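You operate a simulated robot arm through the tools that you are given. There is no shell and no other tool. Be economical: measure what you need, move in short steps, check, and stop when the job is done.

The job below is to be done with a simulated two-armed robot. You get a single attempt, and the scene is never put back.

## Task
Put the small red bag on top of the silver roll. Put the yellow torch on the shelf under the flap. Put the jar marked "praline" from the top of the steel table on the dark round plate and the jar that says "sugar" in the teal tray. Do these in any order. Set down upright: jar.

It is judged by the outcome, as a careful person would: the job done as asked, and still so three seconds after it is handed in. It fails if anything else is knocked over, pushed out of place, dropped, spilled or broken.

## Robot
Two 7-joint arms with fingered hands on one trunk, on a base that drives. Base frame: it is fixed to the floor where the robot stands at the start and does not move with it; the origin is under the middle of the robot, x ahead of it, y to its left, z up; the surface under the hand at the start is at about z = 0.86. Lengths are in m, angles in degrees, forces in N, time in s.
The left shoulder is at the start at [0.029, 0.215, 1.122], the right one opposite. With the tool pointing down near the work surface each hand reaches from about 0.1 to 0.68 m from the robot's upright axis, wherever it stands, measured 20 degrees to its own side. Places, roughly: cinnamon jar, small jar, sugar jar [0.5, -2.5, 1]; dark round plate (15x15 cm) [0.4, -2.38, 0.86]; shelf under the flap (16x38 cm) [-2.86, -2.32, 1]; teal tray (15x20 cm) [0.58, -1.46, 0.86]; yellow torch [0.5, -2.5, 1]. Payload 3.6 kg a hand.
The tool frame of a hand sits at the grasp point between the pads (the TCP): z along the fingers, y along the line on which they close. The tips reach 0.022 m beyond it. The gripper opens to 0.132 m. The gripper's body begins 0.06 m behind the TCP. The gripper is a hand of 4 fingers: y runs from the thumb to the fingers, the wrist lies at [0, 0, -0.203] in the tool frame, and closing takes about 1.5 s.
Orientation is told as [roll, pitch, yaw] about the base's x, y, z axes, in that order, counted from this pose: with the fingers straight down and closing along the base's y, the tool's x points along the base's -x, its y along +y and its z along -z.

## Interface
- The arms move only by the tool send_rows. It takes "left_motion", "right_motion" or both (then of equal length, played together; a hand with none holds still); each is a list that holds one entry, the list of rows, each a list of 6 numbers: the shift along the tool's x, y, z in m, then the turn, a rotation vector about the tool's x, y, z in rad. In form: [[[tx, ty, tz, ax, ay, az], ...]]. A call has 1 to 12 rows; each row is the pose to reach, as a shift and turn from the pose commanded when the call began, along the tool's axes at that moment. "left_grip" and "right_grip" are, for a hand that has rows, the closure, from 0 (fully open) to 1 (shut), set as the call begins (left out, the last holds). Rows are played at 5 a second. More than 0.05 m and 8.6 degrees between two rows, or a gripper value outside its range, and nothing of the call is played. Where a pose cannot be reached the arm comes as near as it can. A force on the tool above 40 N (or 10 N above the force at the start of the call, whichever is more), or a blocked arm, ends the call early, and 0.2 s more pass. The fingers move at their own pace (about 0.108 m/s each) and stop on an object; they squeeze with about 30 N. The grip force told is the motor's: it shows also when the fingers shut on nothing. Time passes only in rows, and 0.2 s behind the last, so rows that repeat a pose let the fingers close. It gives the time, the measured TCP pose, the force on the tool (base axes), the opening and the grip force at its end, in the units of the frame above (readings bear some noise), with the torque about the TCP (base axes, N m) and any sound that the robot's microphone picked up, and new pictures: "pictures" is both (left out), scene, wrist or none (wrist: the cameras of the hands that moved).
- Cameras (640 x 400 px; columns grow to the right, rows downward): "scene" is now at [0.1651, -0.0189, 1.0725]; the picture's right is [-0.22, -0.97, 0.00], its down [0.02, -0.00, -1.00] and it looks along [0.97, -0.22, 0.02] (base axes); focal length 214 px, centre (320, 200). "left" rides on the left gripper at [-0.053, -0.053, -0.084] in its tool frame; the picture's right is [0.71, -0.71, 0.00], its down [0.53, 0.53, -0.67] and it looks along [0.47, 0.47, 0.74] (tool axes); focal length 247 px, centre (320, 200). "right" rides on the right gripper at [0.053, -0.053, -0.084] in its tool frame; the picture's right is [0.71, 0.71, 0.00], its down [-0.53, 0.53, -0.67] and it looks along [-0.47, 0.47, 0.74] (tool axes); focal length 247 px, centre (320, 200). There is no depth. A picture from a camera that has moved, and an enlarged one, comes with that camera's place and axes in the base frame and with its lens.
- slide_trunk(by): slides the trunk up (or, below 0, down) by that many m; the arms and the scene camera ride with it, the base frame stays. It gives what a move gives, with no picture.
- steer(legs): drives the robot by 1 to 6 legs, each [ahead, turn to the left] in m and degrees, along the robot's own axes; the way and the turn of a leg run together, so that a leg with both is an arc; at most 1.5 m and 180 degrees a leg. The arms and the cameras ride along, it lands a little off, and it stops where it bumps. It gives what a move gives, and a new picture of the scene camera.
- finger_targets(finger1, finger2, finger3, thumb_bend, hand): sets how far each is bent, from 0 (flat) to 100 (curled in); at 30 the hand is open as for a grip, at 70 the pads meet at the TCP. One left out holds its place. A second passes; each finger stops where it meets its share of the squeeze, and holds until it gets a number again. A gripper value or a shape takes the hand back. It gives what a move gives, with no picture; readings hold the bend of each and the force on the fingers (four entries, about 0 where the hand has none), thumb and palm.
- grasp_type(shape, hand): the hand has 4 fingers and takes this shape, open, in about a second: jaw (thumb against the fingers, like two jaws); tri (thumb and two fingers); tip (a fingertip pinch); poke (one finger out to press); point (the index stretched); flat (the hand flat); cup (the hand cupped); fist (a fist). The gripper value then closes the fingers along that shape, each until it touches; the sizes above hold for jaw. It gives what a move gives, with no picture.
- turn_head(pan, tilt): turns the head with the scene camera to pan (to the left, within 60 degrees either way) and tilt (down, from -29 to 69), counted from straight ahead of the robot. It gives what a move gives, and a new picture of the scene camera.
- zoom(camera, box): a new picture of the part [left, top, right, bottom] of that camera's present view, enlarged. The clock stands still meanwhile.
- job_done(): hands the job in; it is judged then, once.

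Go step by step. Nothing tells you exact positions but the pictures and the camera data: compare them with the known pose of the tool, close in by small moves and look again before you grip or let go. The budget is 165 turns and 260 pictures, counting those below and the enlarged ones. Unless the task says otherwise, let go and move clear before handing in.

The tools are called after ">>>" as a command line: name --argument value ..., lists and objects as JSON in quotes. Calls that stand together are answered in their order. send_rows: Moves the arms, as the interface text tells. Its arguments: {"type":"object","properties":{"left_motion":{"type":"array"},"left_grip":{"type":"number"},"right_motion":{"type":"array"},"right_grip":{"type":"number"},"pictures":{"type":"string","enum":["both","scene","wrist","none"]}},"required":[]} The other tools are called the same way: slide_trunk (by) slides the trunk up or down; grasp_type (shape, hand) gives the hand a shape; finger_targets (finger1, finger2, finger3, thumb_bend, hand) moves the fingers one by one; steer (legs) drives the base; turn_head (pan, tilt) turns the head that bears the scene camera; zoom (camera, box) takes an enlarged picture of a part of a camera's view; job_done () hands the job in.

At the start:

```text
t: 0.0
left_position: [0.4898, 0.1118, 1.1928]
left_orientation: [-0.1, 0.0, 0.1]
left_force: [0.3, -0.7, -0.1]
left_torque: [-0.03, 0.03, 0.01]
left_width: 0.1317
left_grasp_force: 0.1
left_shape: jaw
left_bend: [30.0, 30.0, 30.0, 30.0]
left_finger forces: [0.0, 0.0, 0.0, 0.1, 0.0, 0.0]
right_position: [0.487, -0.3226, 1.2212]
right_orientation: [0.1, 0.0, 0.2]
right_force: [-0.7, -0.1, 0.0]
right_torque: [-0.02, -0.03, 0.0]
right_width: 0.1318
right_grasp_force: 0.1
right_shape: jaw
right_bend: [30.0, 30.0, 30.0, 30.0]
right_finger forces: [0.1, 0.0, 0.0, 0.0, 0.0, 0.0]
trunk travel left (down, up): [-0.4, 0.276]
robot x, y, heading: [-0.0025, 0.0013, 0.1]
head pan, tilt: [-12.9, -1.0]
```

scene: 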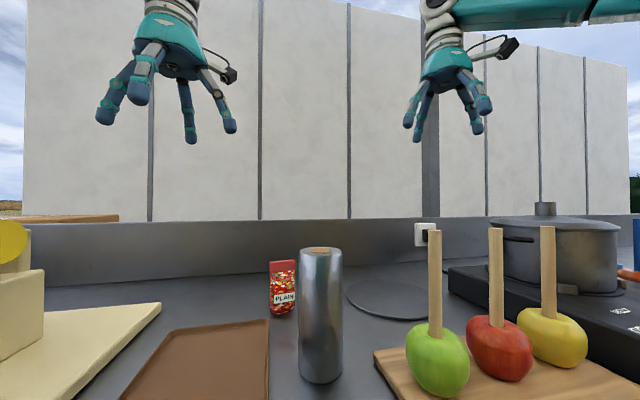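
right: 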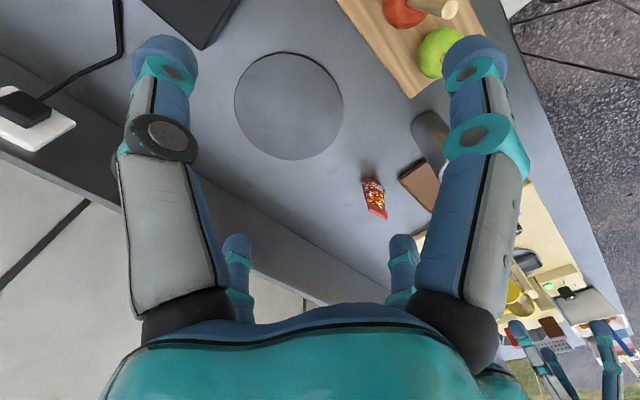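
left: 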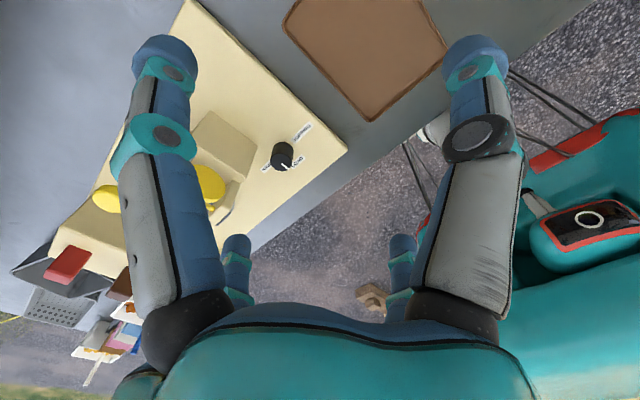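

I see a standing silver roll near [0.42, -0.08] with the small red bag behind it near [0.56, -0.04]. I'll tilt the head down and zoom to locate both better.

>>> turn_head --pan -8 --tilt 35

>>> zoom --camera "right" --box '[320, 80, 480, 240]'

```text
t: 1.0
left_position: [0.4897, 0.1112, 1.1924]
left_orientation: [0.0, 0.1, 0.2]
left_force: [-0.3, 0.4, -0.6]
left_torque: [0.0, -0.03, 0.0]
left_width: 0.1318
left_grasp_force: 0.2
left_shape: jaw
left_bend: [30.0, 30.0, 30.0, 30.0]
left_finger forces: [0.1, 0.1, 0.0, 0.0, 0.0, 0.0]
right_position: [0.4865, -0.3216, 1.2225]
right_orientation: [0.1, -0.2, 0.3]
right_force: [-0.8, -0.2, -0.6]
right_torque: [-0.02, 0.01, -0.02]
right_width: 0.1319
right_grasp_force: 0.0
right_shape: jaw
right_bend: [30.0, 30.0, 30.0, 30.0]
right_finger forces: [0.0, 0.0, 0.0, 0.0, 0.0, 0.0]
trunk travel left (down, up): [-0.4, 0.276]
robot x, y, heading: [0.002, -0.0015, -0.2]
head pan, tilt: [-8.0, 35.0]
camera scene: at [0.165, -0.0112, 1.0148], right [-0.14, -0.99, 0.0], down [-0.57, 0.08, -0.82], along [0.81, -0.11, -0.57], focal length 214 px, centre (320, 200)
```

scene: 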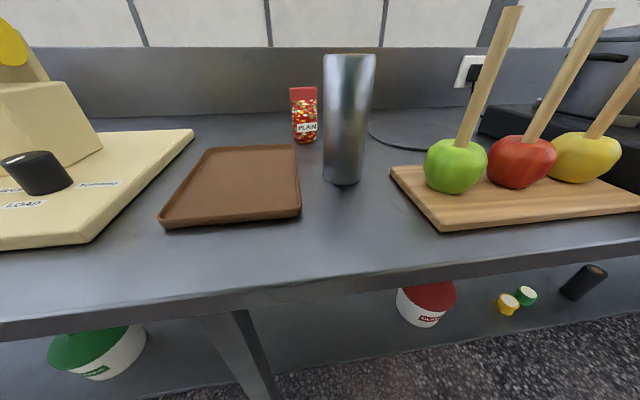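

```text
2.50 times, centred on (400, 160) of right
camera zoom: at [0.4325, -0.3776, 1.3071], right [-0.71, 0.7, 0.0], down [0.52, 0.53, 0.67], along [0.47, 0.48, -0.74], focal length 617 px, centre (120, 300)
```

zoom: 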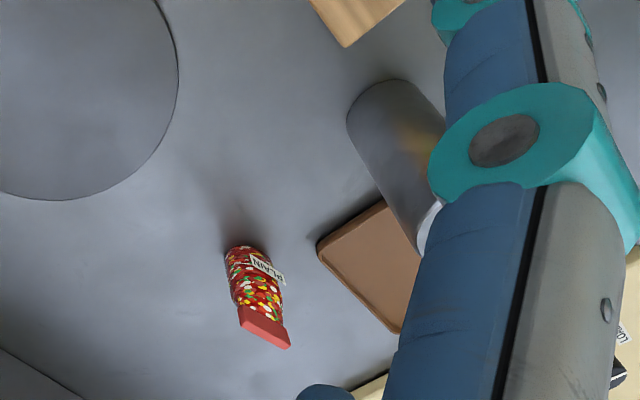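

The bag stands near [0.592, -0.047] with its flat face toward me, about 10 cm tall. The roll's axis is near [0.445, -0.083] with its top at about 1.01. I'll zoom in on both.

>>> zoom --camera "scene" --box '[270, 40, 400, 200]'

>>> zoom --camera "right" --box '[340, 160, 420, 230]'

```text
2.50 times, centred on (335, 120) of scene
camera zoom: at [0.165, -0.0112, 1.0148], right [-0.14, -0.99, 0.0], down [-0.57, 0.08, -0.82], along [0.81, -0.11, -0.57], focal length 536 px, centre (282, 400)
```

zoom: 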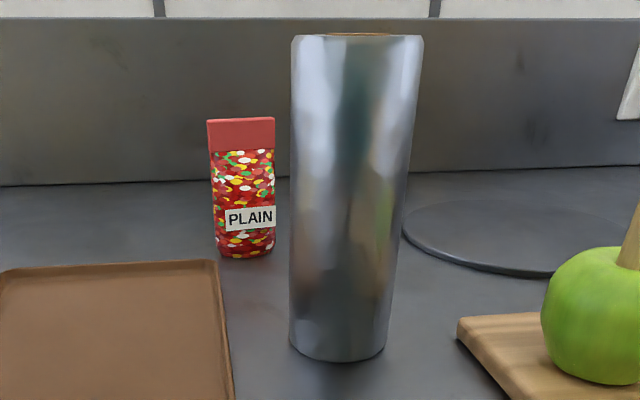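

```text
5.71 times, centred on (380, 195) of right
camera zoom: at [0.4325, -0.3776, 1.3071], right [-0.71, 0.7, 0.0], down [0.52, 0.53, 0.67], along [0.47, 0.48, -0.74], focal length 1411 px, centre (-23, 229)
```

zoom: 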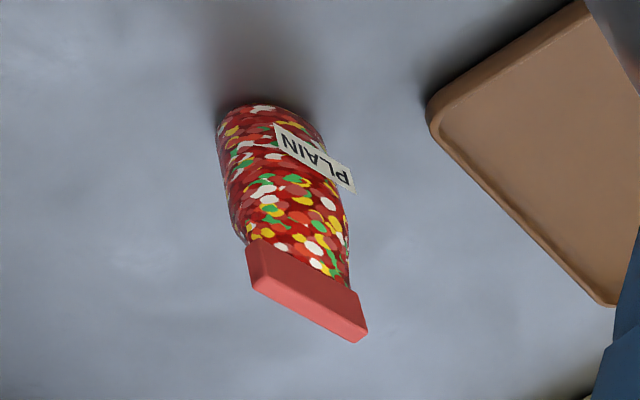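

The hand's four digits form a cross at ±x and ±y around the tool point. I'll move the left hand aside and bring the right hand over the bag, staying high.

>>> send_rows --left_motion '[[[0, 0.02, 0, 0, 0, 0], [0, 0.05, 0, 0, 0, 0], [0, 0.08, 0, 0, 0, 0], [0, 0.11, 0, 0, 0, 0], [0, 0.13, 0, 0, 0, 0], [0, 0.15, 0, 0, 0, 0], [0, 0.15, 0, 0, 0, 0], [0, 0.15, 0, 0, 0, 0]]]' --right_motion '[[[-0.015, 0.04, 0, 0, 0, 0], [-0.03, 0.08, 0, 0, 0, 0], [-0.047, 0.12, 0, 0, 0, 0], [-0.062, 0.16, 0, 0, 0, 0], [-0.078, 0.2, 0.01, 0, 0, 0], [-0.094, 0.24, 0.03, 0, 0, 0], [-0.106, 0.275, 0.06, 0, 0, 0], [-0.106, 0.275, 0.08, 0, 0, 0]]]'

```text
t: 2.8
left_position: [0.4896, 0.2601, 1.1934]
left_orientation: [0.1, 0.1, 0.2]
left_force: [-0.1, -0.5, 0.4]
left_torque: [-0.01, 0.04, -0.01]
left_width: 0.132
left_grasp_force: 0.0
left_shape: jaw
left_bend: [30.0, 30.0, 30.0, 30.0]
left_finger forces: [0.1, 0.1, 0.0, 0.0, 0.0, 0.0]
right_position: [0.575, -0.0572, 1.1401]
right_orientation: [0.2, -0.2, -0.1]
right_force: [0.0, 0.1, 0.6]
right_torque: [0.0, -0.01, 0.02]
right_width: 0.1319
right_grasp_force: 0.1
right_shape: jaw
right_bend: [30.0, 30.0, 30.0, 30.0]
right_finger forces: [0.0, 0.1, 0.2, 0.0, 0.1, 0.0]
right hand out of reach, approached as far as the arm can: row 6, 7, 8
trunk travel left (down, up): [-0.4, 0.276]
robot x, y, heading: [-0.0067, 0.0034, 0.1]
head pan, tilt: [-8.0, 35.0]
camera scene: at [0.1653, -0.0108, 1.0147], right [-0.14, -0.99, 0.0], down [-0.57, 0.08, -0.82], along [0.81, -0.11, -0.57], focal length 214 px, centre (320, 200)
camera right: at [0.5209, -0.1118, 1.2263], right [-0.71, 0.71, 0.0], down [0.52, 0.52, 0.67], along [0.48, 0.47, -0.74], focal length 247 px, centre (320, 200)
camera left: at [0.5442, 0.2072, 1.2769], right [-0.7, -0.71, 0.0], down [-0.53, 0.52, 0.67], along [-0.48, 0.47, -0.74], focal length 247 px, centre (320, 200)
```

scene: 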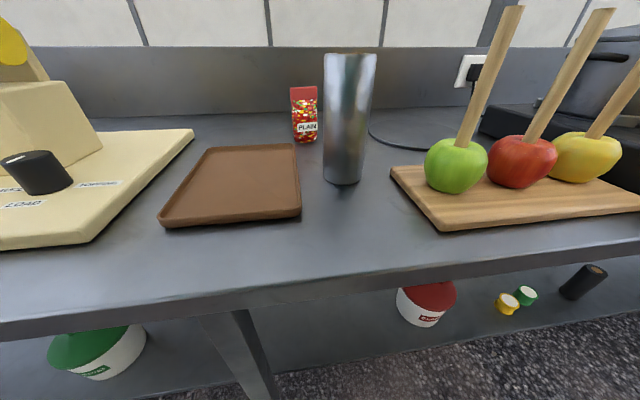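
right: 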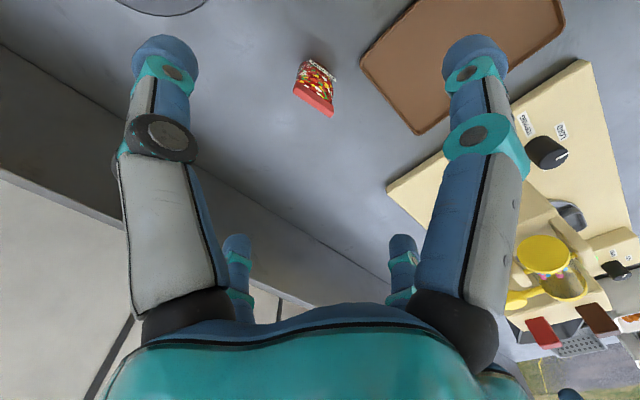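
left: 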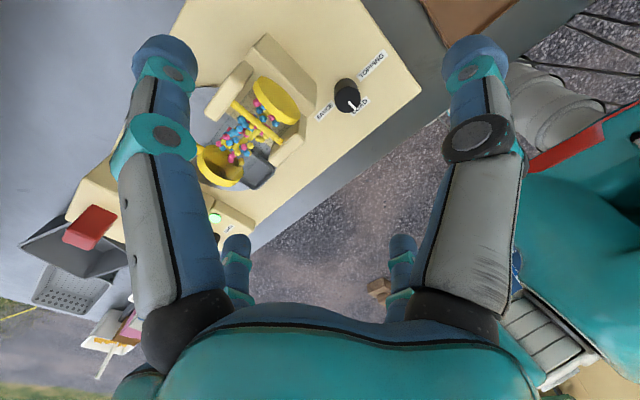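

The right hand is just short of the bag because of reach at this height. Lower down it should reach, so I'll descend partway and check.

>>> send_rows --right_motion '[[[0, 0, 0.04, 0, 0, 0], [0, 0, 0.08, 0, 0, 0], [0, 0, 0.1, 0, 0, 0], [0, 0, 0.1, 0, 0, 0]]]' --pictures "wrist"

```text
t: 3.8
left_position: [0.4905, 0.2598, 1.1917]
left_orientation: [0.0, 0.1, 0.3]
left_force: [0.3, 0.7, -0.4]
left_torque: [-0.02, -0.01, -0.01]
left_width: 0.1316
left_grasp_force: 0.1
left_shape: jaw
left_bend: [30.0, 30.0, 30.0, 30.0]
left_finger forces: [0.0, 0.0, 0.0, 0.0, 0.1, 0.0]
right_position: [0.5978, -0.0497, 1.0408]
right_orientation: [0.1, -0.1, -0.2]
right_force: [-0.3, 0.0, -0.3]
right_torque: [-0.01, -0.04, 0.01]
right_width: 0.1316
right_grasp_force: 0.0
right_shape: jaw
right_bend: [30.0, 30.0, 30.0, 30.0]
right_finger forces: [0.0, 0.0, 0.0, 0.0, 0.1, 0.0]
right hand out of reach, approached as far as the arm can: row 1, 2, 3, 4
trunk travel left (down, up): [-0.4, 0.276]
robot x, y, heading: [0.0012, 0.0018, -0.1]
head pan, tilt: [-8.0, 35.0]
camera right: at [0.5428, -0.1035, 1.1265], right [-0.7, 0.71, 0.0], down [0.53, 0.52, 0.67], along [0.48, 0.47, -0.74], focal length 247 px, centre (320, 200)
```

right: 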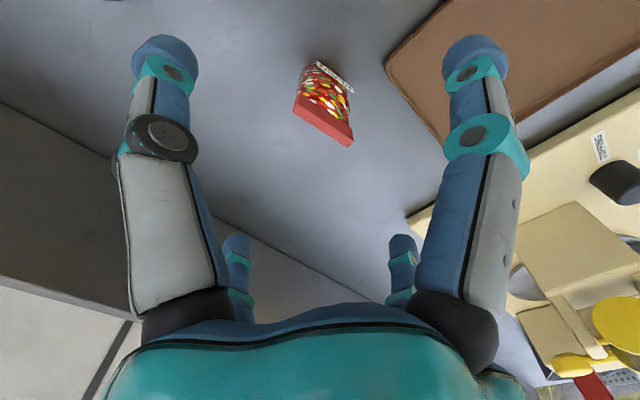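

The bag is centred under the hand (seal near [0.597, -0.046]). I'll go down to z≈0.93, then close.

>>> send_rows --right_motion '[[[0, 0.001, 0.04, 0, 0, 0], [0, 0.002, 0.08, 0, 0, 0], [0, 0.002, 0.112, 0, 0, 0], [0, 0.002, 0.112, 0, 0, 0]]]' --pictures "both"

```text
t: 4.8
left_position: [0.4902, 0.2599, 1.1945]
left_orientation: [0.0, 0.1, 0.2]
left_force: [0.1, -0.7, 0.5]
left_torque: [0.0, 0.0, -0.02]
left_width: 0.1318
left_grasp_force: 0.1
left_shape: jaw
left_bend: [30.0, 30.0, 30.0, 30.0]
left_finger forces: [0.1, 0.0, 0.0, 0.1, 0.1, 0.0]
right_position: [0.6047, -0.0362, 0.9289]
right_orientation: [0.1, -0.5, 0.3]
right_force: [-1.1, -0.3, -0.1]
right_torque: [0.01, -0.02, 0.02]
right_width: 0.132
right_grasp_force: 0.1
right_shape: jaw
right_bend: [30.0, 30.0, 30.0, 30.0]
right_finger forces: [0.1, 0.0, 0.1, 0.0, 0.0, 0.1]
right hand out of reach, approached as far as the arm can: row 1, 2, 3, 4
trunk travel left (down, up): [-0.4, 0.276]
robot x, y, heading: [-0.0009, 0.0017, 0.2]
head pan, tilt: [-8.0, 35.0]
camera scene: at [0.1652, -0.0118, 1.0148], right [-0.14, -0.99, 0.0], down [-0.57, 0.08, -0.82], along [0.81, -0.11, -0.57], focal length 214 px, centre (320, 200)
camera right: at [0.5494, -0.0924, 1.014], right [-0.71, 0.7, 0.0], down [0.52, 0.53, 0.67], along [0.47, 0.48, -0.74], focal length 247 px, centre (320, 200)
```

scene: 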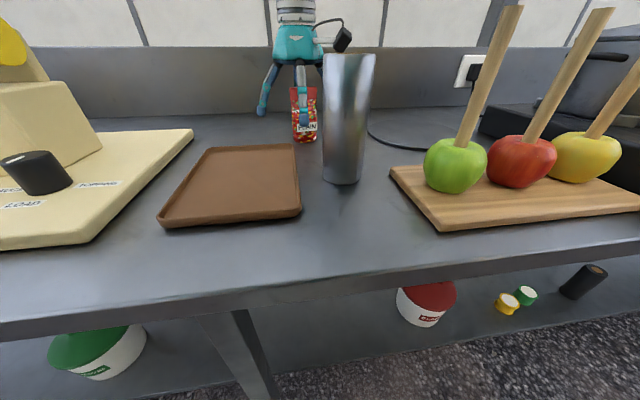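
right: 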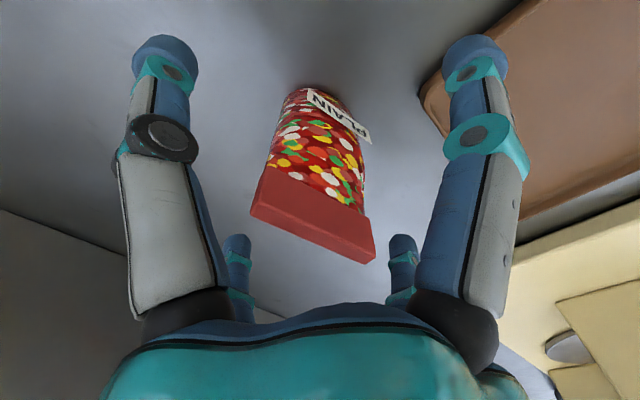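

At this height the bag reads at about [0.587, -0.054] and the tool is at [0.605, -0.036], so I'll correct by about 1.7 cm on both axes.

>>> send_rows --right_motion '[[[0.008, -0.009, 0, 0, 0, 0], [0.016, -0.018, 0, 0, 0, 0], [0.016, -0.018, 0, 0, 0, 0]]]' --pictures "wrist"

```text
t: 5.6
left_position: [0.4892, 0.2609, 1.1933]
left_orientation: [0.0, 0.1, 0.2]
left_force: [0.3, 0.3, 0.2]
left_torque: [0.02, 0.02, 0.01]
left_width: 0.1321
left_grasp_force: 0.0
left_shape: jaw
left_bend: [30.0, 30.0, 30.0, 30.0]
left_finger forces: [0.1, 0.0, 0.0, 0.1, 0.0, 0.0]
right_position: [0.5816, -0.0584, 0.9277]
right_orientation: [0.2, -0.1, 0.3]
right_force: [-0.1, -0.2, 0.0]
right_torque: [-0.02, -0.03, -0.01]
right_width: 0.1322
right_grasp_force: 0.0
right_shape: jaw
right_bend: [30.0, 30.0, 30.0, 30.0]
right_finger forces: [0.1, 0.0, 0.1, 0.0, 0.0, 0.1]
right hand out of reach, approached as far as the arm can: row 1
trunk travel left (down, up): [-0.4, 0.276]
robot x, y, heading: [0.0016, 0.0005, -0.3]
head pan, tilt: [-8.0, 35.0]
camera right: at [0.5263, -0.1144, 1.0122], right [-0.71, 0.7, 0.0], down [0.52, 0.53, 0.67], along [0.47, 0.48, -0.74], focal length 247 px, centre (320, 200)
```

right: 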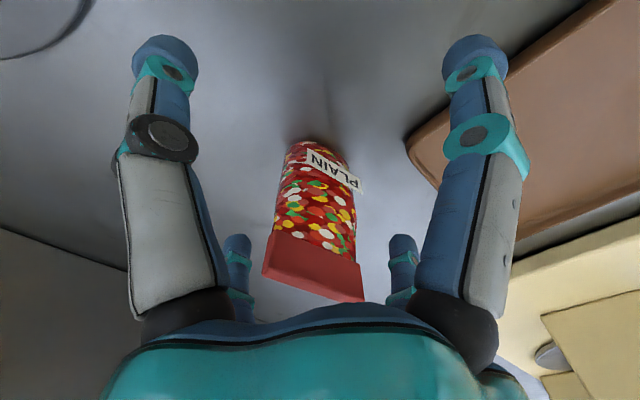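

The tool is now within about 1 cm of the bag's centre (~[0.589, -0.054]). I'll make a small trim and close the hand.

>>> send_rows --right_motion '[[[-0.006, 0.003, 0, 0, 0, 0], [-0.006, 0.003, 0, 0, 0, 0], [-0.006, 0.003, 0, 0, 0, 0], [-0.006, 0.003, 0, 0, 0, 0], [-0.006, 0.003, 0, 0, 0, 0], [-0.006, 0.003, 0, 0, 0, 0], [-0.006, 0.003, 0, 0, 0, 0], [-0.006, 0.003, 0, 0, 0, 0]]]' --right_grip 1 --pictures "both"

```text
t: 7.4
left_position: [0.4899, 0.2601, 1.1933]
left_orientation: [-0.1, 0.1, 0.2]
left_force: [0.7, 0.2, 0.4]
left_torque: [0.02, 0.01, -0.01]
left_width: 0.1319
left_grasp_force: 0.0
left_shape: jaw
left_bend: [30.0, 30.0, 30.0, 30.0]
left_finger forces: [0.0, 0.1, 0.0, 0.1, 0.1, 0.0]
right_position: [0.588, -0.0567, 0.9275]
right_orientation: [0.1, -0.1, 0.2]
right_force: [-0.3, 0.2, 0.5]
right_torque: [0.01, -0.02, 0.03]
right_width: 0.0334
right_grasp_force: 29.9
right_shape: jaw
right_bend: [76.0, 42.0, 78.0, 70.0]
right_finger forces: [25.5, 26.3, 27.8, 0.1, 23.5, 0.0]
trunk travel left (down, up): [-0.4, 0.276]
robot x, y, heading: [0.0019, 0.0026, -0.0]
head pan, tilt: [-8.0, 35.0]
camera scene: at [0.1652, -0.0111, 1.0147], right [-0.14, -0.99, 0.0], down [-0.57, 0.08, -0.82], along [0.81, -0.11, -0.57], focal length 214 px, centre (320, 200)
camera right: at [0.5335, -0.1114, 1.0127], right [-0.71, 0.7, 0.0], down [0.52, 0.53, 0.67], along [0.47, 0.48, -0.74], focal length 247 px, centre (320, 200)
```

scene: 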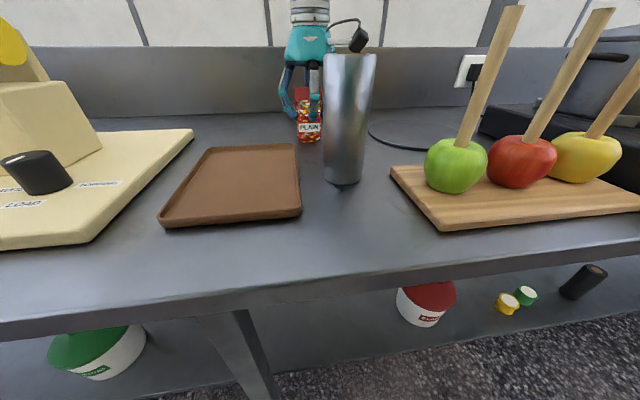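
right: 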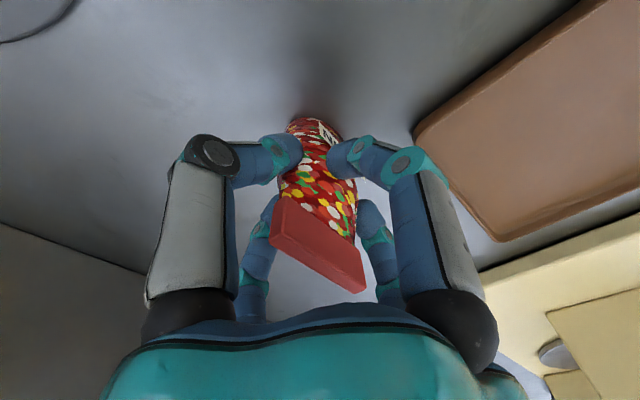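

The bag is held by all four digits. I'll lift it, easing back slightly to stay in reach but clear of the roll.

>>> send_rows --right_motion '[[[0, 0, -0.03, 0, 0, 0], [0.005, 0, -0.06, 0, 0, 0], [0.01, 0, -0.09, 0, 0, 0], [0.018, 0, -0.12, 0, 0, 0], [0.026, 0, -0.15, 0, 0, 0], [0.03, 0, -0.18, 0, 0, 0], [0.03, 0, -0.2, 0, 0, 0], [0.03, 0, -0.2, 0, 0, 0]]]' --pictures "both"

>>> turn_head --pan -10 --tilt 5

```text
t: 9.2
left_position: [0.4907, 0.2606, 1.1926]
left_orientation: [0.0, 0.1, 0.2]
left_force: [0.0, -0.2, 0.0]
left_torque: [-0.03, 0.0, -0.01]
left_width: 0.1321
left_grasp_force: 0.1
left_shape: jaw
left_bend: [30.0, 30.0, 30.0, 30.0]
left_finger forces: [0.0, 0.1, 0.0, 0.1, 0.0, 0.1]
right_position: [0.556, -0.0572, 1.1283]
right_orientation: [0.1, 0.0, 0.3]
right_force: [-0.6, 0.2, -1.6]
right_torque: [0.01, -0.02, 0.0]
right_width: 0.0335
right_grasp_force: 30.0
right_shape: jaw
right_bend: [76.0, 42.0, 78.0, 70.0]
right_finger forces: [25.6, 26.8, 28.6, 0.1, 23.4, 0.0]
trunk travel left (down, up): [-0.4, 0.276]
robot x, y, heading: [-0.0047, -0.0009, 0.0]
head pan, tilt: [-8.0, 35.0]
camera scene: at [0.1652, -0.0112, 1.0147], right [-0.14, -0.99, 0.0], down [-0.57, 0.08, -0.82], along [0.81, -0.11, -0.57], focal length 214 px, centre (320, 200)
camera right: at [0.503, -0.1115, 1.2136], right [-0.71, 0.7, 0.0], down [0.52, 0.53, 0.67], along [0.47, 0.48, -0.74], focal length 247 px, centre (320, 200)
```

scene: 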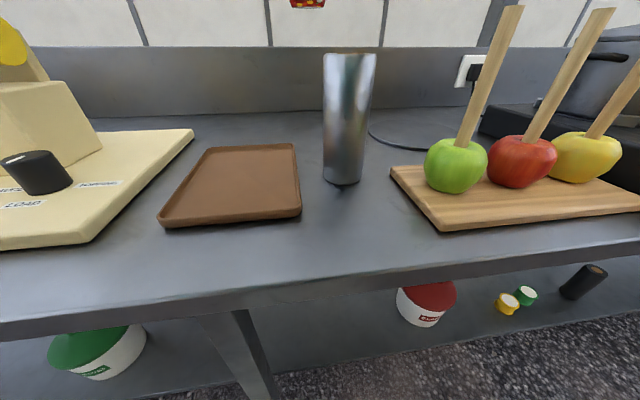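
right: 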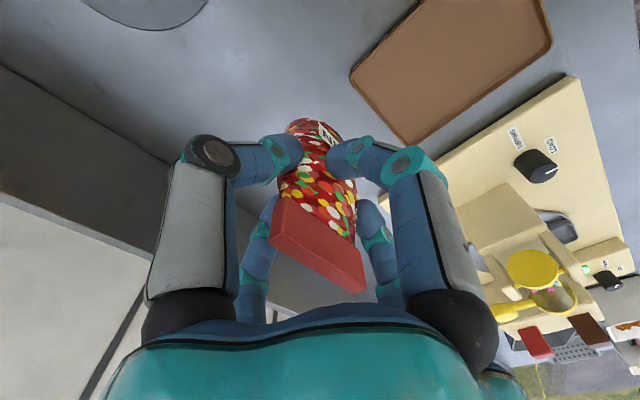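

```text
t: 10.2
left_position: [0.4909, 0.2604, 1.1925]
left_orientation: [0.1, 0.1, 0.2]
left_force: [-0.3, 0.1, 0.5]
left_torque: [0.03, 0.01, 0.01]
left_width: 0.1322
left_grasp_force: 0.0
left_shape: jaw
left_bend: [30.0, 30.0, 30.0, 30.0]
left_finger forces: [0.0, 0.1, 0.0, 0.0, 0.0, 0.1]
right_position: [0.5576, -0.0571, 1.1275]
right_orientation: [0.1, -0.2, 0.2]
right_force: [0.2, 0.7, 0.3]
right_torque: [0.02, -0.03, -0.01]
right_width: 0.0333
right_grasp_force: 29.8
right_shape: jaw
right_bend: [76.0, 42.0, 78.0, 70.0]
right_finger forces: [25.7, 26.7, 28.7, 0.0, 23.4, 0.0]
trunk travel left (down, up): [-0.4, 0.276]
robot x, y, heading: [0.0011, -0.0015, -0.3]
head pan, tilt: [-10.0, 5.0]
camera scene: at [0.1685, -0.0148, 1.0629], right [-0.17, -0.98, 0.0], down [-0.09, 0.02, -1.0], along [0.98, -0.17, -0.09], focal length 214 px, centre (320, 200)
```

scene: 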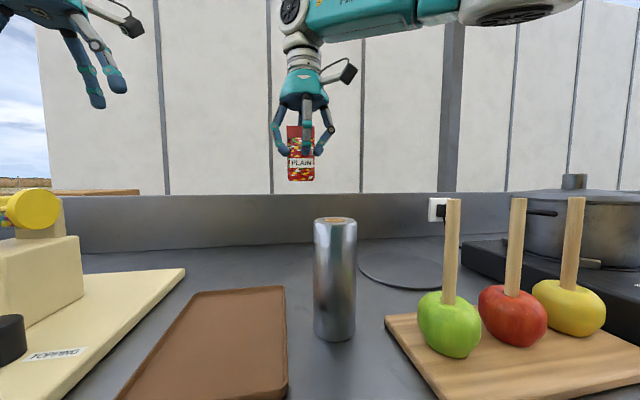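

The bag hangs straight with its base about 6.5 cm below the tool point. The roll's top centre is near [0.442, -0.082, 1.01], so I'll carry the bag over it at a safe height.

>>> send_rows --right_motion '[[[0.025, -0.006, 0, 0, 0, 0], [0.05, -0.012, 0, 0, 0, 0], [0.075, -0.018, 0, 0, 0, 0], [0.1, -0.024, 0, 0, 0, 0], [0.12, -0.028, 0, 0, 0, 0], [0.12, -0.028, 0.02, 0, 0, 0], [0.12, -0.028, 0.02, 0, 0, 0]]]'

>>> zoom --camera "scene" --box '[260, 100, 420, 260]'

```text
t: 11.8
left_position: [0.4896, 0.2609, 1.1918]
left_orientation: [0.0, -0.1, 0.2]
left_force: [0.0, 0.1, 0.4]
left_torque: [0.01, -0.01, -0.02]
left_width: 0.1321
left_grasp_force: 0.1
left_shape: jaw
left_bend: [30.0, 30.0, 30.0, 30.0]
left_finger forces: [0.0, 0.0, 0.1, 0.0, 0.0, 0.0]
right_position: [0.4394, -0.0873, 1.1063]
right_orientation: [0.1, 0.0, 0.3]
right_force: [0.3, -0.6, -0.1]
right_torque: [-0.01, 0.0, -0.02]
right_width: 0.0332
right_grasp_force: 30.0
right_shape: jaw
right_bend: [76.0, 42.0, 78.0, 70.0]
right_finger forces: [25.7, 27.0, 29.0, 0.0, 23.3, 0.0]
trunk travel left (down, up): [-0.4, 0.276]
robot x, y, heading: [0.0027, 0.0006, 0.0]
head pan, tilt: [-10.0, 5.0]
camera scene: at [0.168, -0.0148, 1.063], right [-0.17, -0.98, 0.0], down [-0.09, 0.02, -1.0], along [0.98, -0.17, -0.09], focal length 214 px, centre (320, 200)
camera right: at [0.3835, -0.1415, 1.1923], right [-0.71, 0.7, 0.0], down [0.52, 0.53, 0.67], along [0.47, 0.48, -0.74], focal length 247 px, centre (320, 200)
```

scene: 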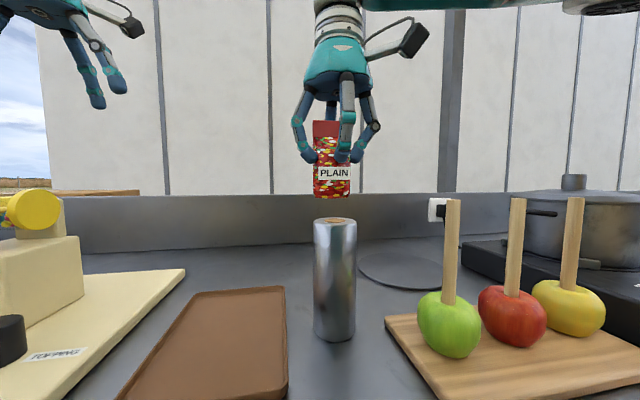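
right: 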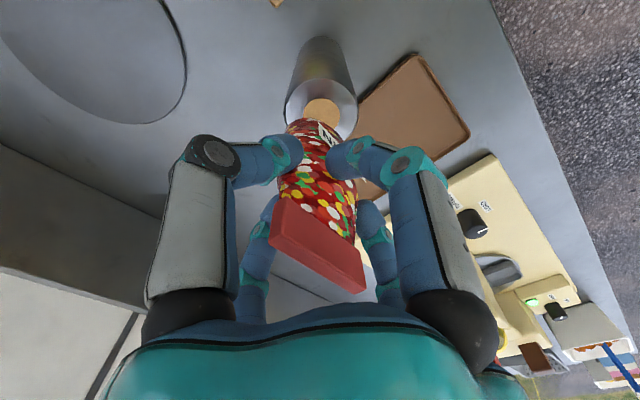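

```text
2.50 times, centred on (340, 180) of scene
camera zoom: at [0.168, -0.0148, 1.063], right [-0.17, -0.98, 0.0], down [-0.09, 0.02, -1.0], along [0.98, -0.17, -0.09], focal length 536 px, centre (270, 250)
```

zoom: 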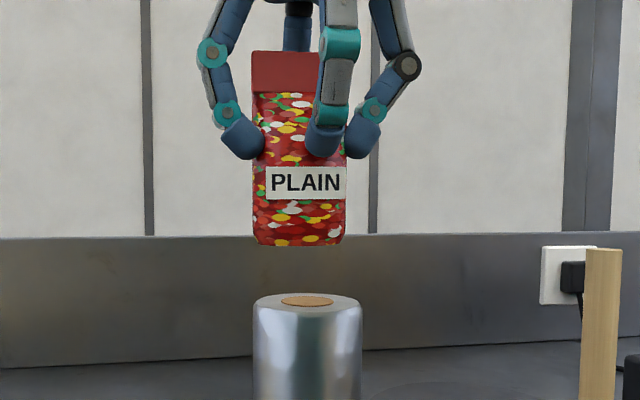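

The bag base is about 3 cm above the roll and needs about 4 mm right and 6 mm toward me. I'll trim that and lower most of the way.

>>> send_rows --right_motion '[[[0.003, -0.002, 0, 0, 0, 0], [0.006, -0.004, 0.005, 0, 0, 0], [0.006, -0.004, 0.014, 0, 0, 0], [0.006, -0.004, 0.022, 0, 0, 0], [0.006, -0.004, 0.022, 0, 0, 0]]]'

>>> zoom --camera "scene" --box '[280, 160, 380, 260]'

>>> zoom --camera "right" --box '[260, 40, 380, 160]'

```text
t: 13.0
left_position: [0.4897, 0.2597, 1.1919]
left_orientation: [0.0, 0.1, 0.1]
left_force: [0.0, 0.0, -0.2]
left_torque: [0.01, -0.02, 0.02]
left_width: 0.1319
left_grasp_force: 0.1
left_shape: jaw
left_bend: [30.0, 30.0, 30.0, 30.0]
left_finger forces: [0.0, 0.0, 0.1, 0.0, 0.0, 0.1]
right_position: [0.4312, -0.0887, 1.0844]
right_orientation: [0.1, 0.0, 0.2]
right_force: [0.8, 0.4, -0.8]
right_torque: [0.0, -0.02, 0.01]
right_width: 0.0331
right_grasp_force: 30.3
right_shape: jaw
right_bend: [76.0, 42.0, 78.0, 70.0]
right_finger forces: [25.5, 27.1, 29.1, 0.0, 23.3, 0.0]
trunk travel left (down, up): [-0.4, 0.276]
robot x, y, heading: [-0.0012, -0.0008, 0.2]
head pan, tilt: [-10.0, 5.0]
camera scene: at [0.1683, -0.0148, 1.063], right [-0.17, -0.98, 0.0], down [-0.09, 0.02, -1.0], along [0.98, -0.17, -0.09], focal length 214 px, centre (320, 200)
camera right: at [0.377, -0.1446, 1.1706], right [-0.71, 0.7, 0.0], down [0.52, 0.53, 0.67], along [0.47, 0.48, -0.74], focal length 247 px, centre (320, 200)
```

scene: 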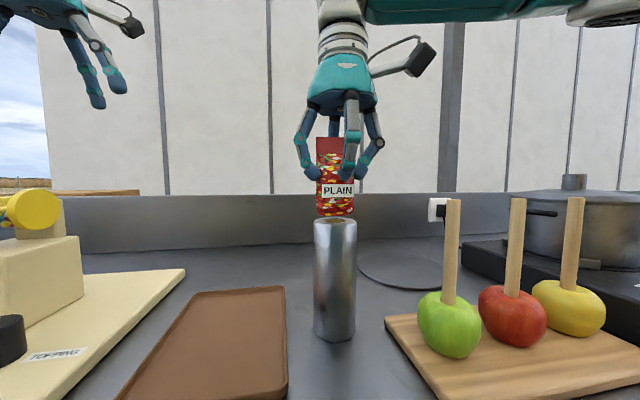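
right: 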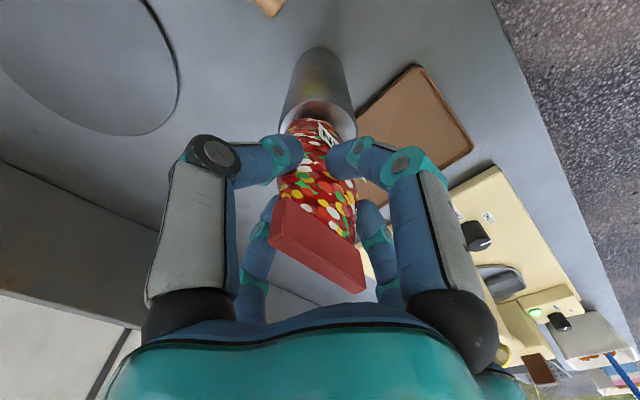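

```text
4.00 times, centred on (330, 210) of scene
camera zoom: at [0.1683, -0.0148, 1.063], right [-0.17, -0.98, 0.0], down [-0.09, 0.02, -1.0], along [0.98, -0.17, -0.09], focal length 858 px, centre (280, 160)
```

zoom: 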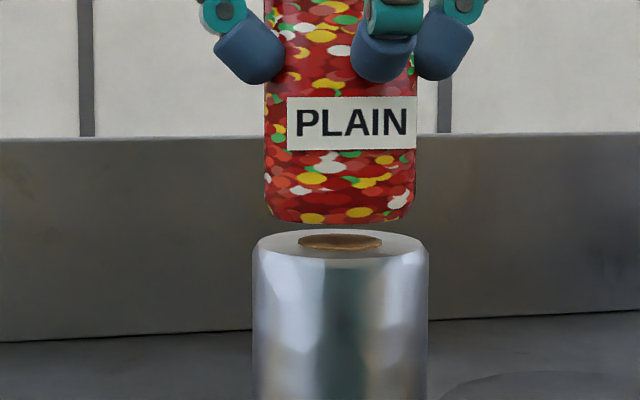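

```text
3.33 times, centred on (320, 100) of right
camera zoom: at [0.377, -0.1446, 1.1706], right [-0.71, 0.7, 0.0], down [0.52, 0.53, 0.67], along [0.47, 0.48, -0.74], focal length 823 px, centre (320, 533)
```

zoom: 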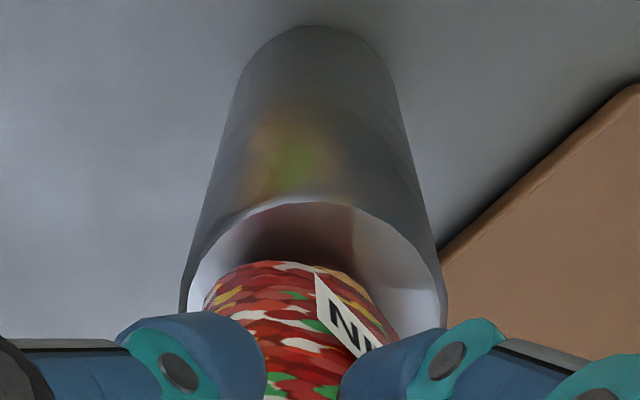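

The bag is centred over the roll with about 8 mm left to go. I'll lower in small steps and watch the force.

>>> send_rows --right_motion '[[[0, 0, 0.004, 0, 0, 0], [0, 0, 0.007, 0, 0, 0], [0, 0, 0.0085, 0, 0, 0], [0, 0, 0.0085, 0, 0, 0]]]' --pictures "none"

>>> zoom --camera "scene" --box '[280, 160, 380, 260]'

```text
t: 14.0
left_position: [0.4896, 0.2597, 1.1931]
left_orientation: [0.0, 0.1, 0.2]
left_force: [0.7, -0.6, -0.9]
left_torque: [0.0, 0.02, 0.0]
left_width: 0.1318
left_grasp_force: 0.0
left_shape: jaw
left_bend: [30.0, 30.0, 30.0, 30.0]
left_finger forces: [0.1, 0.0, 0.0, 0.1, 0.0, 0.0]
right_position: [0.4308, -0.0883, 1.0767]
right_orientation: [0.1, 0.0, 0.3]
right_force: [-0.4, -1.2, 2.9]
right_torque: [-0.01, 0.01, -0.02]
right_width: 0.0332
right_grasp_force: 29.8
right_shape: jaw
right_bend: [76.0, 42.0, 78.0, 70.0]
right_finger forces: [26.7, 26.9, 29.5, 0.1, 23.4, 0.1]
trunk travel left (down, up): [-0.4, 0.276]
robot x, y, heading: [0.0069, 0.0007, -0.1]
head pan, tilt: [-10.0, 5.0]
```

```text
4.00 times, centred on (330, 210) of scene
camera zoom: at [0.1682, -0.0149, 1.063], right [-0.17, -0.98, 0.0], down [-0.09, 0.02, -1.0], along [0.98, -0.17, -0.09], focal length 858 px, centre (280, 160)
```

zoom: 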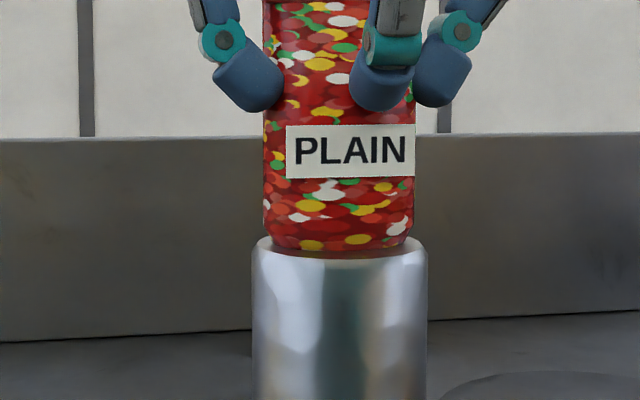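

The bag has touched the roll (about 3 N). I'll open the hand in place and look.

>>> send_rows --right_motion '[[[0, 0, 0.0005, 0, 0, 0], [0, 0, 0.0005, 0, 0, 0], [0, 0, 0.0005, 0, 0, 0], [0, 0, 0.0005, 0, 0, 0], [0, 0, 0.0005, 0, 0, 0], [0, 0, 0.0005, 0, 0, 0]]]' --right_grip 0

```text
t: 15.4
left_position: [0.4904, 0.2598, 1.1929]
left_orientation: [0.0, 0.1, 0.2]
left_force: [0.3, 0.6, -0.3]
left_torque: [-0.01, 0.0, -0.04]
left_width: 0.1322
left_grasp_force: 0.0
left_shape: jaw
left_bend: [30.0, 30.0, 30.0, 30.0]
left_finger forces: [0.0, 0.0, 0.1, 0.0, 0.0, 0.0]
right_position: [0.4303, -0.0885, 1.077]
right_orientation: [0.2, -0.2, 0.2]
right_force: [0.3, 0.3, -1.0]
right_torque: [-0.02, -0.01, 0.04]
right_width: 0.1319
right_grasp_force: 0.1
right_shape: jaw
right_bend: [30.0, 30.0, 30.0, 30.0]
right_finger forces: [0.0, 0.1, 0.1, 0.0, 0.0, 0.0]
trunk travel left (down, up): [-0.4, 0.276]
robot x, y, heading: [0.0007, 0.0019, -0.2]
head pan, tilt: [-10.0, 5.0]
camera scene: at [0.1683, -0.0148, 1.063], right [-0.17, -0.98, 0.0], down [-0.09, 0.02, -1.0], along [0.98, -0.17, -0.09], focal length 214 px, centre (320, 200)
camera right: at [0.3768, -0.144, 1.1616], right [-0.71, 0.7, 0.0], down [0.52, 0.53, 0.67], along [0.47, 0.48, -0.74], focal length 247 px, centre (320, 200)
```

scene: 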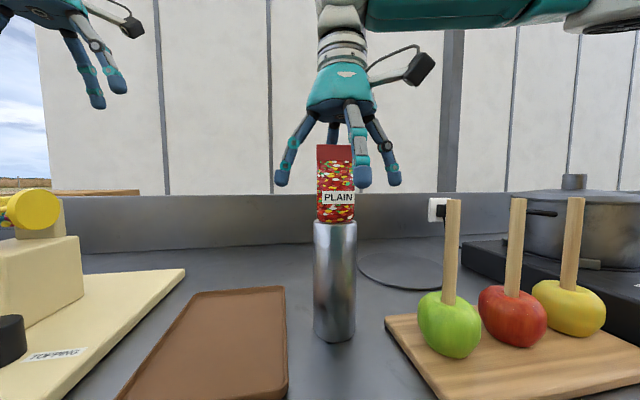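
right: 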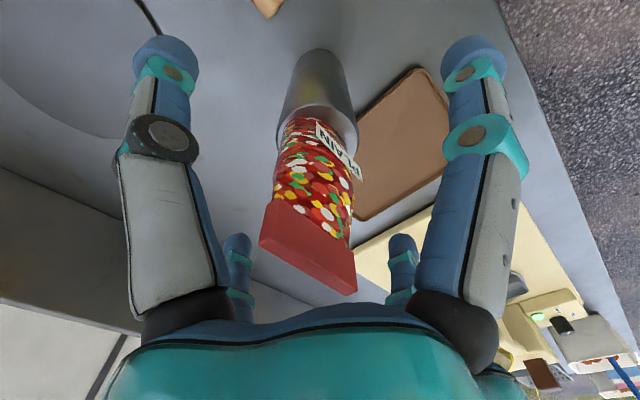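

The bag stands free on the roll. I'll lift the hand straight up and clear it.

>>> send_rows --right_motion '[[[0, 0, -0.03, 0, 0, 0], [0, 0, -0.06, 0, 0, 0], [0, 0, -0.09, 0, 0, 0], [0, 0, -0.12, 0, 0, 0], [0, 0, -0.16, 0, 0, 0], [0, 0, -0.2, 0, 0, 0], [0.02, -0.03, -0.2, 0, 0, 0], [0.04, -0.07, -0.2, 0, 0, 0], [0.06, -0.11, -0.2, 0, 0, 0], [0.06, -0.15, -0.2, 0, 0, 0], [0.06, -0.18, -0.2, 0, 0, 0]]]' --left_motion '[[[0.0, 0, 0, 0, 0, 0], [0, 0, 0, 0, 0, 0], [0, 0, -0.02, 0, 0, 0], [0, 0, -0.04, 0, 0, 0], [0.0, 0, -0.06, 0, 0, 0], [0.03, 0, -0.06, 0, 0, 0], [0.06, 0, -0.06, 0, 0, 0], [0.09, 0, -0.06, 0, 0, 0], [0.12, 0, -0.06, 0, 0, 0], [0.14, 0, -0.06, 0, 0, 0], [0.14, 0, -0.06, 0, 0, 0]]]' --pictures "scene"

```text
t: 17.8
left_position: [0.3477, 0.2592, 1.2538]
left_orientation: [0.0, 0.1, 0.2]
left_force: [0.1, 0.1, -0.8]
left_torque: [0.04, -0.02, -0.01]
left_width: 0.1315
left_grasp_force: 0.0
left_shape: jaw
left_bend: [30.0, 30.0, 30.0, 30.0]
left_finger forces: [0.0, 0.1, 0.0, 0.0, 0.0, 0.0]
right_position: [0.3714, -0.2725, 1.275]
right_orientation: [0.1, -0.2, 0.3]
right_force: [-0.1, -1.1, 0.2]
right_torque: [0.05, 0.0, 0.02]
right_width: 0.132
right_grasp_force: 0.0
right_shape: jaw
right_bend: [30.0, 30.0, 30.0, 30.0]
right_finger forces: [0.1, 0.0, 0.0, 0.0, 0.0, 0.0]
trunk travel left (down, up): [-0.4, 0.276]
robot x, y, heading: [-0.0011, -0.0009, 0.1]
head pan, tilt: [-10.0, 5.0]
camera scene: at [0.1679, -0.0155, 1.063], right [-0.17, -0.98, 0.0], down [-0.09, 0.02, -1.0], along [0.98, -0.17, -0.09], focal length 214 px, centre (320, 200)
```

scene: 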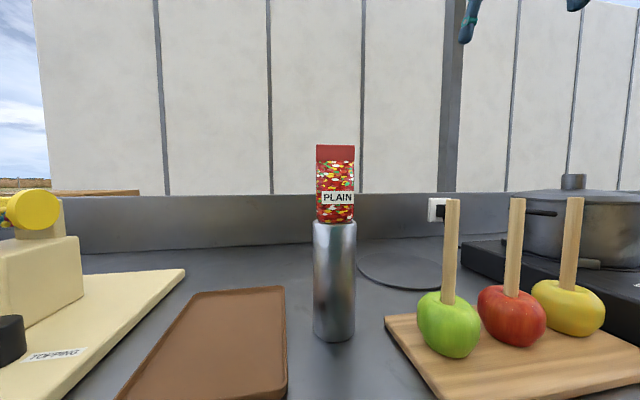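

The bag is placed. Next I look right toward the other work area before driving.

>>> turn_head --pan -60 --tilt 15

>>> turn_head --pan 60 --tilt 15

```text
t: 18.9
left_position: [0.3481, 0.2595, 1.2528]
left_orientation: [0.0, 0.2, 0.2]
left_force: [-0.2, -1.3, 0.3]
left_torque: [0.01, -0.03, 0.01]
left_width: 0.1318
left_grasp_force: 0.0
left_shape: jaw
left_bend: [30.0, 30.0, 30.0, 30.0]
left_finger forces: [0.0, 0.0, 0.1, 0.0, 0.0, 0.0]
right_position: [0.3719, -0.2728, 1.2748]
right_orientation: [0.1, -0.1, 0.3]
right_force: [0.5, -1.3, -0.5]
right_torque: [-0.01, -0.01, 0.02]
right_width: 0.1318
right_grasp_force: 0.0
right_shape: jaw
right_bend: [30.0, 30.0, 30.0, 30.0]
right_finger forces: [0.0, 0.0, 0.0, 0.0, 0.1, 0.1]
trunk travel left (down, up): [-0.4, 0.276]
robot x, y, heading: [-0.0007, -0.0012, 0.1]
head pan, tilt: [-60.0, 15.0]
camera scene: at [0.1244, -0.0798, 1.0468], right [-0.87, -0.5, 0.0], down [-0.13, 0.22, -0.97], along [0.48, -0.84, -0.26], focal length 214 px, centre (320, 200)
```

scene: 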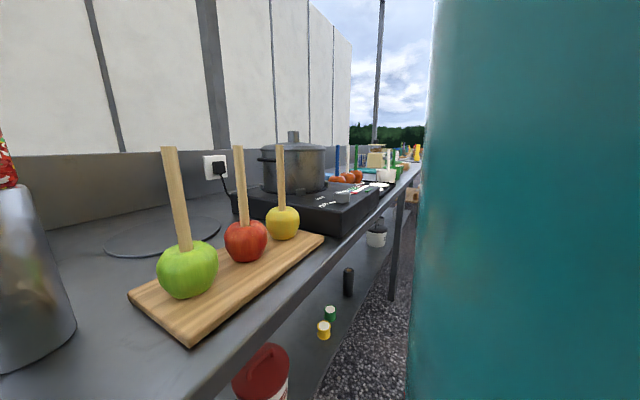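

```text
t: 20.9
left_position: [0.3484, 0.2594, 1.2541]
left_orientation: [0.0, 0.1, 0.2]
left_force: [0.4, -0.5, -0.5]
left_torque: [0.02, -0.01, 0.01]
left_width: 0.1319
left_grasp_force: 0.0
left_shape: jaw
left_bend: [30.0, 30.0, 30.0, 30.0]
left_finger forces: [0.0, 0.0, 0.0, 0.0, 0.0, 0.1]
right_position: [0.3724, -0.2702, 1.2749]
right_orientation: [0.0, -0.1, 0.1]
right_force: [0.0, -0.5, 0.5]
right_torque: [-0.02, 0.02, -0.03]
right_width: 0.1317
right_grasp_force: 0.1
right_shape: jaw
right_bend: [30.0, 30.0, 30.0, 30.0]
right_finger forces: [0.1, 0.0, 0.1, 0.1, 0.0, 0.1]
trunk travel left (down, up): [-0.4, 0.276]
robot x, y, heading: [0.0007, -0.0024, -0.1]
head pan, tilt: [60.0, 15.0]
camera scene: at [0.1243, 0.0819, 1.0468], right [0.87, -0.5, 0.0], down [-0.13, -0.22, -0.97], along [0.48, 0.84, -0.26], focal length 214 px, centre (320, 200)
```

scene: 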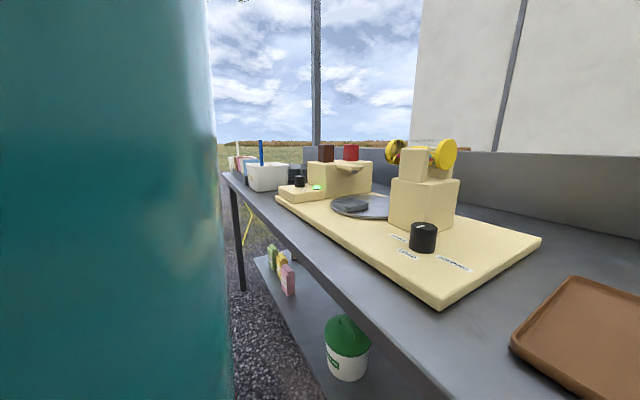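

It's one long counter along y. I'll back off and turn right to face along the aisle toward -y.

>>> steer --legs '[[-0.35, 0], [0, -90]]'

>>> turn_head --pan 0 --tilt 15

>>> turn_head --pan -50 --tilt 15

```text
t: 25.8
left_position: [0.0517, -0.1599, 1.2551]
left_orientation: [0.2, 0.0, -58.0]
left_force: [-1.0, -0.3, -0.3]
left_torque: [-0.01, 0.02, -0.02]
left_width: 0.1316
left_grasp_force: 0.0
left_shape: jaw
left_bend: [30.0, 30.0, 30.0, 30.0]
left_finger forces: [0.0, 0.0, 0.0, 0.1, 0.1, 0.1]
right_position: [-0.384, -0.4602, 1.2761]
right_orientation: [0.2, -0.2, -57.8]
right_force: [-0.8, 0.8, -0.9]
right_torque: [0.03, -0.02, -0.04]
right_width: 0.1321
right_grasp_force: 0.1
right_shape: jaw
right_bend: [30.0, 30.0, 30.0, 30.0]
right_finger forces: [0.0, 0.0, 0.0, 0.0, 0.0, 0.0]
trunk travel left (down, up): [-0.4, 0.276]
robot x, y, heading: [-0.3158, 0.0226, -59.9]
head pan, tilt: [60.0, 15.0]
stopped in leg 2: the robot was blocked; the commanded pose is now the measured one
camera scene: at [-0.1853, -0.0438, 1.0469], right [0.0, -1.0, 0.0], down [-0.26, 0.0, -0.97], along [0.97, 0.0, -0.26], focal length 214 px, centre (320, 200)
```

scene: 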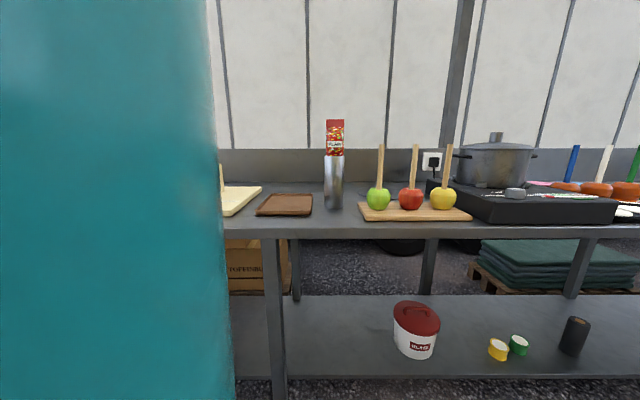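

```text
t: 27.1
left_position: [0.0539, -0.1574, 1.2546]
left_orientation: [-0.1, 0.0, -57.9]
left_force: [-0.1, 0.1, 0.0]
left_torque: [-0.02, 0.0, -0.01]
left_width: 0.132
left_grasp_force: 0.1
left_shape: jaw
left_bend: [30.0, 30.0, 30.0, 30.0]
left_finger forces: [0.1, 0.0, 0.0, 0.0, 0.1, 0.1]
right_position: [-0.3832, -0.4593, 1.2764]
right_orientation: [0.0, -0.3, -57.9]
right_force: [-0.1, -0.4, 0.8]
right_torque: [0.01, -0.05, 0.0]
right_width: 0.1321
right_grasp_force: 0.0
right_shape: jaw
right_bend: [30.0, 30.0, 30.0, 30.0]
right_finger forces: [0.1, 0.1, 0.0, 0.1, 0.1, 0.0]
trunk travel left (down, up): [-0.4, 0.276]
robot x, y, heading: [-0.3166, 0.0186, -59.8]
head pan, tilt: [0.0, 15.0]
camera scene: at [-0.2302, -0.1234, 1.0468], right [-0.86, -0.5, 0.0], down [-0.13, 0.22, -0.97], along [0.49, -0.83, -0.26], focal length 214 px, centre (320, 200)
```

scene: 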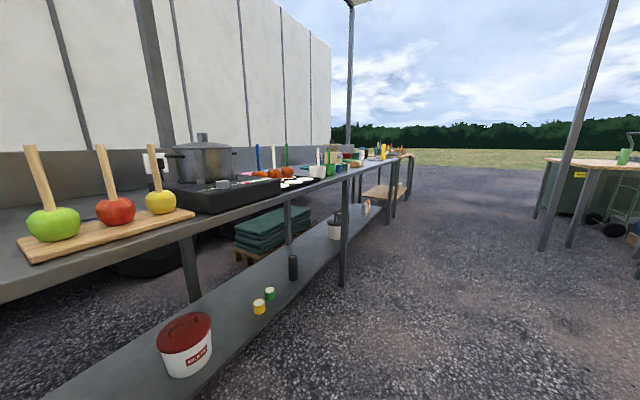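

```text
t: 28.2
left_position: [0.0544, -0.1587, 1.2539]
left_orientation: [0.0, 0.0, -57.9]
left_force: [0.7, 0.9, -0.2]
left_torque: [0.01, -0.03, -0.01]
left_width: 0.132
left_grasp_force: 0.1
left_shape: jaw
left_bend: [30.0, 30.0, 30.0, 30.0]
left_finger forces: [0.1, 0.0, 0.0, 0.0, 0.1, 0.0]
right_position: [-0.3834, -0.4587, 1.2765]
right_orientation: [-0.1, -0.3, -57.8]
right_force: [0.2, -0.4, 0.3]
right_torque: [-0.01, 0.0, 0.01]
right_width: 0.1321
right_grasp_force: 0.0
right_shape: jaw
right_bend: [30.0, 30.0, 30.0, 30.0]
right_finger forces: [0.0, 0.1, 0.1, 0.0, 0.0, 0.0]
trunk travel left (down, up): [-0.4, 0.276]
robot x, y, heading: [-0.3147, 0.0229, -59.8]
head pan, tilt: [-50.0, 15.0]
camera scene: at [-0.3089, -0.1306, 1.0468], right [-0.94, 0.34, 0.0], down [0.09, 0.24, -0.97], along [-0.33, -0.91, -0.26], focal length 214 px, centre (320, 200)
```

scene: 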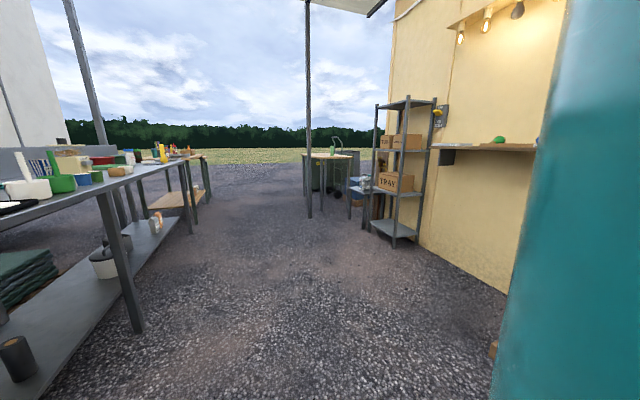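

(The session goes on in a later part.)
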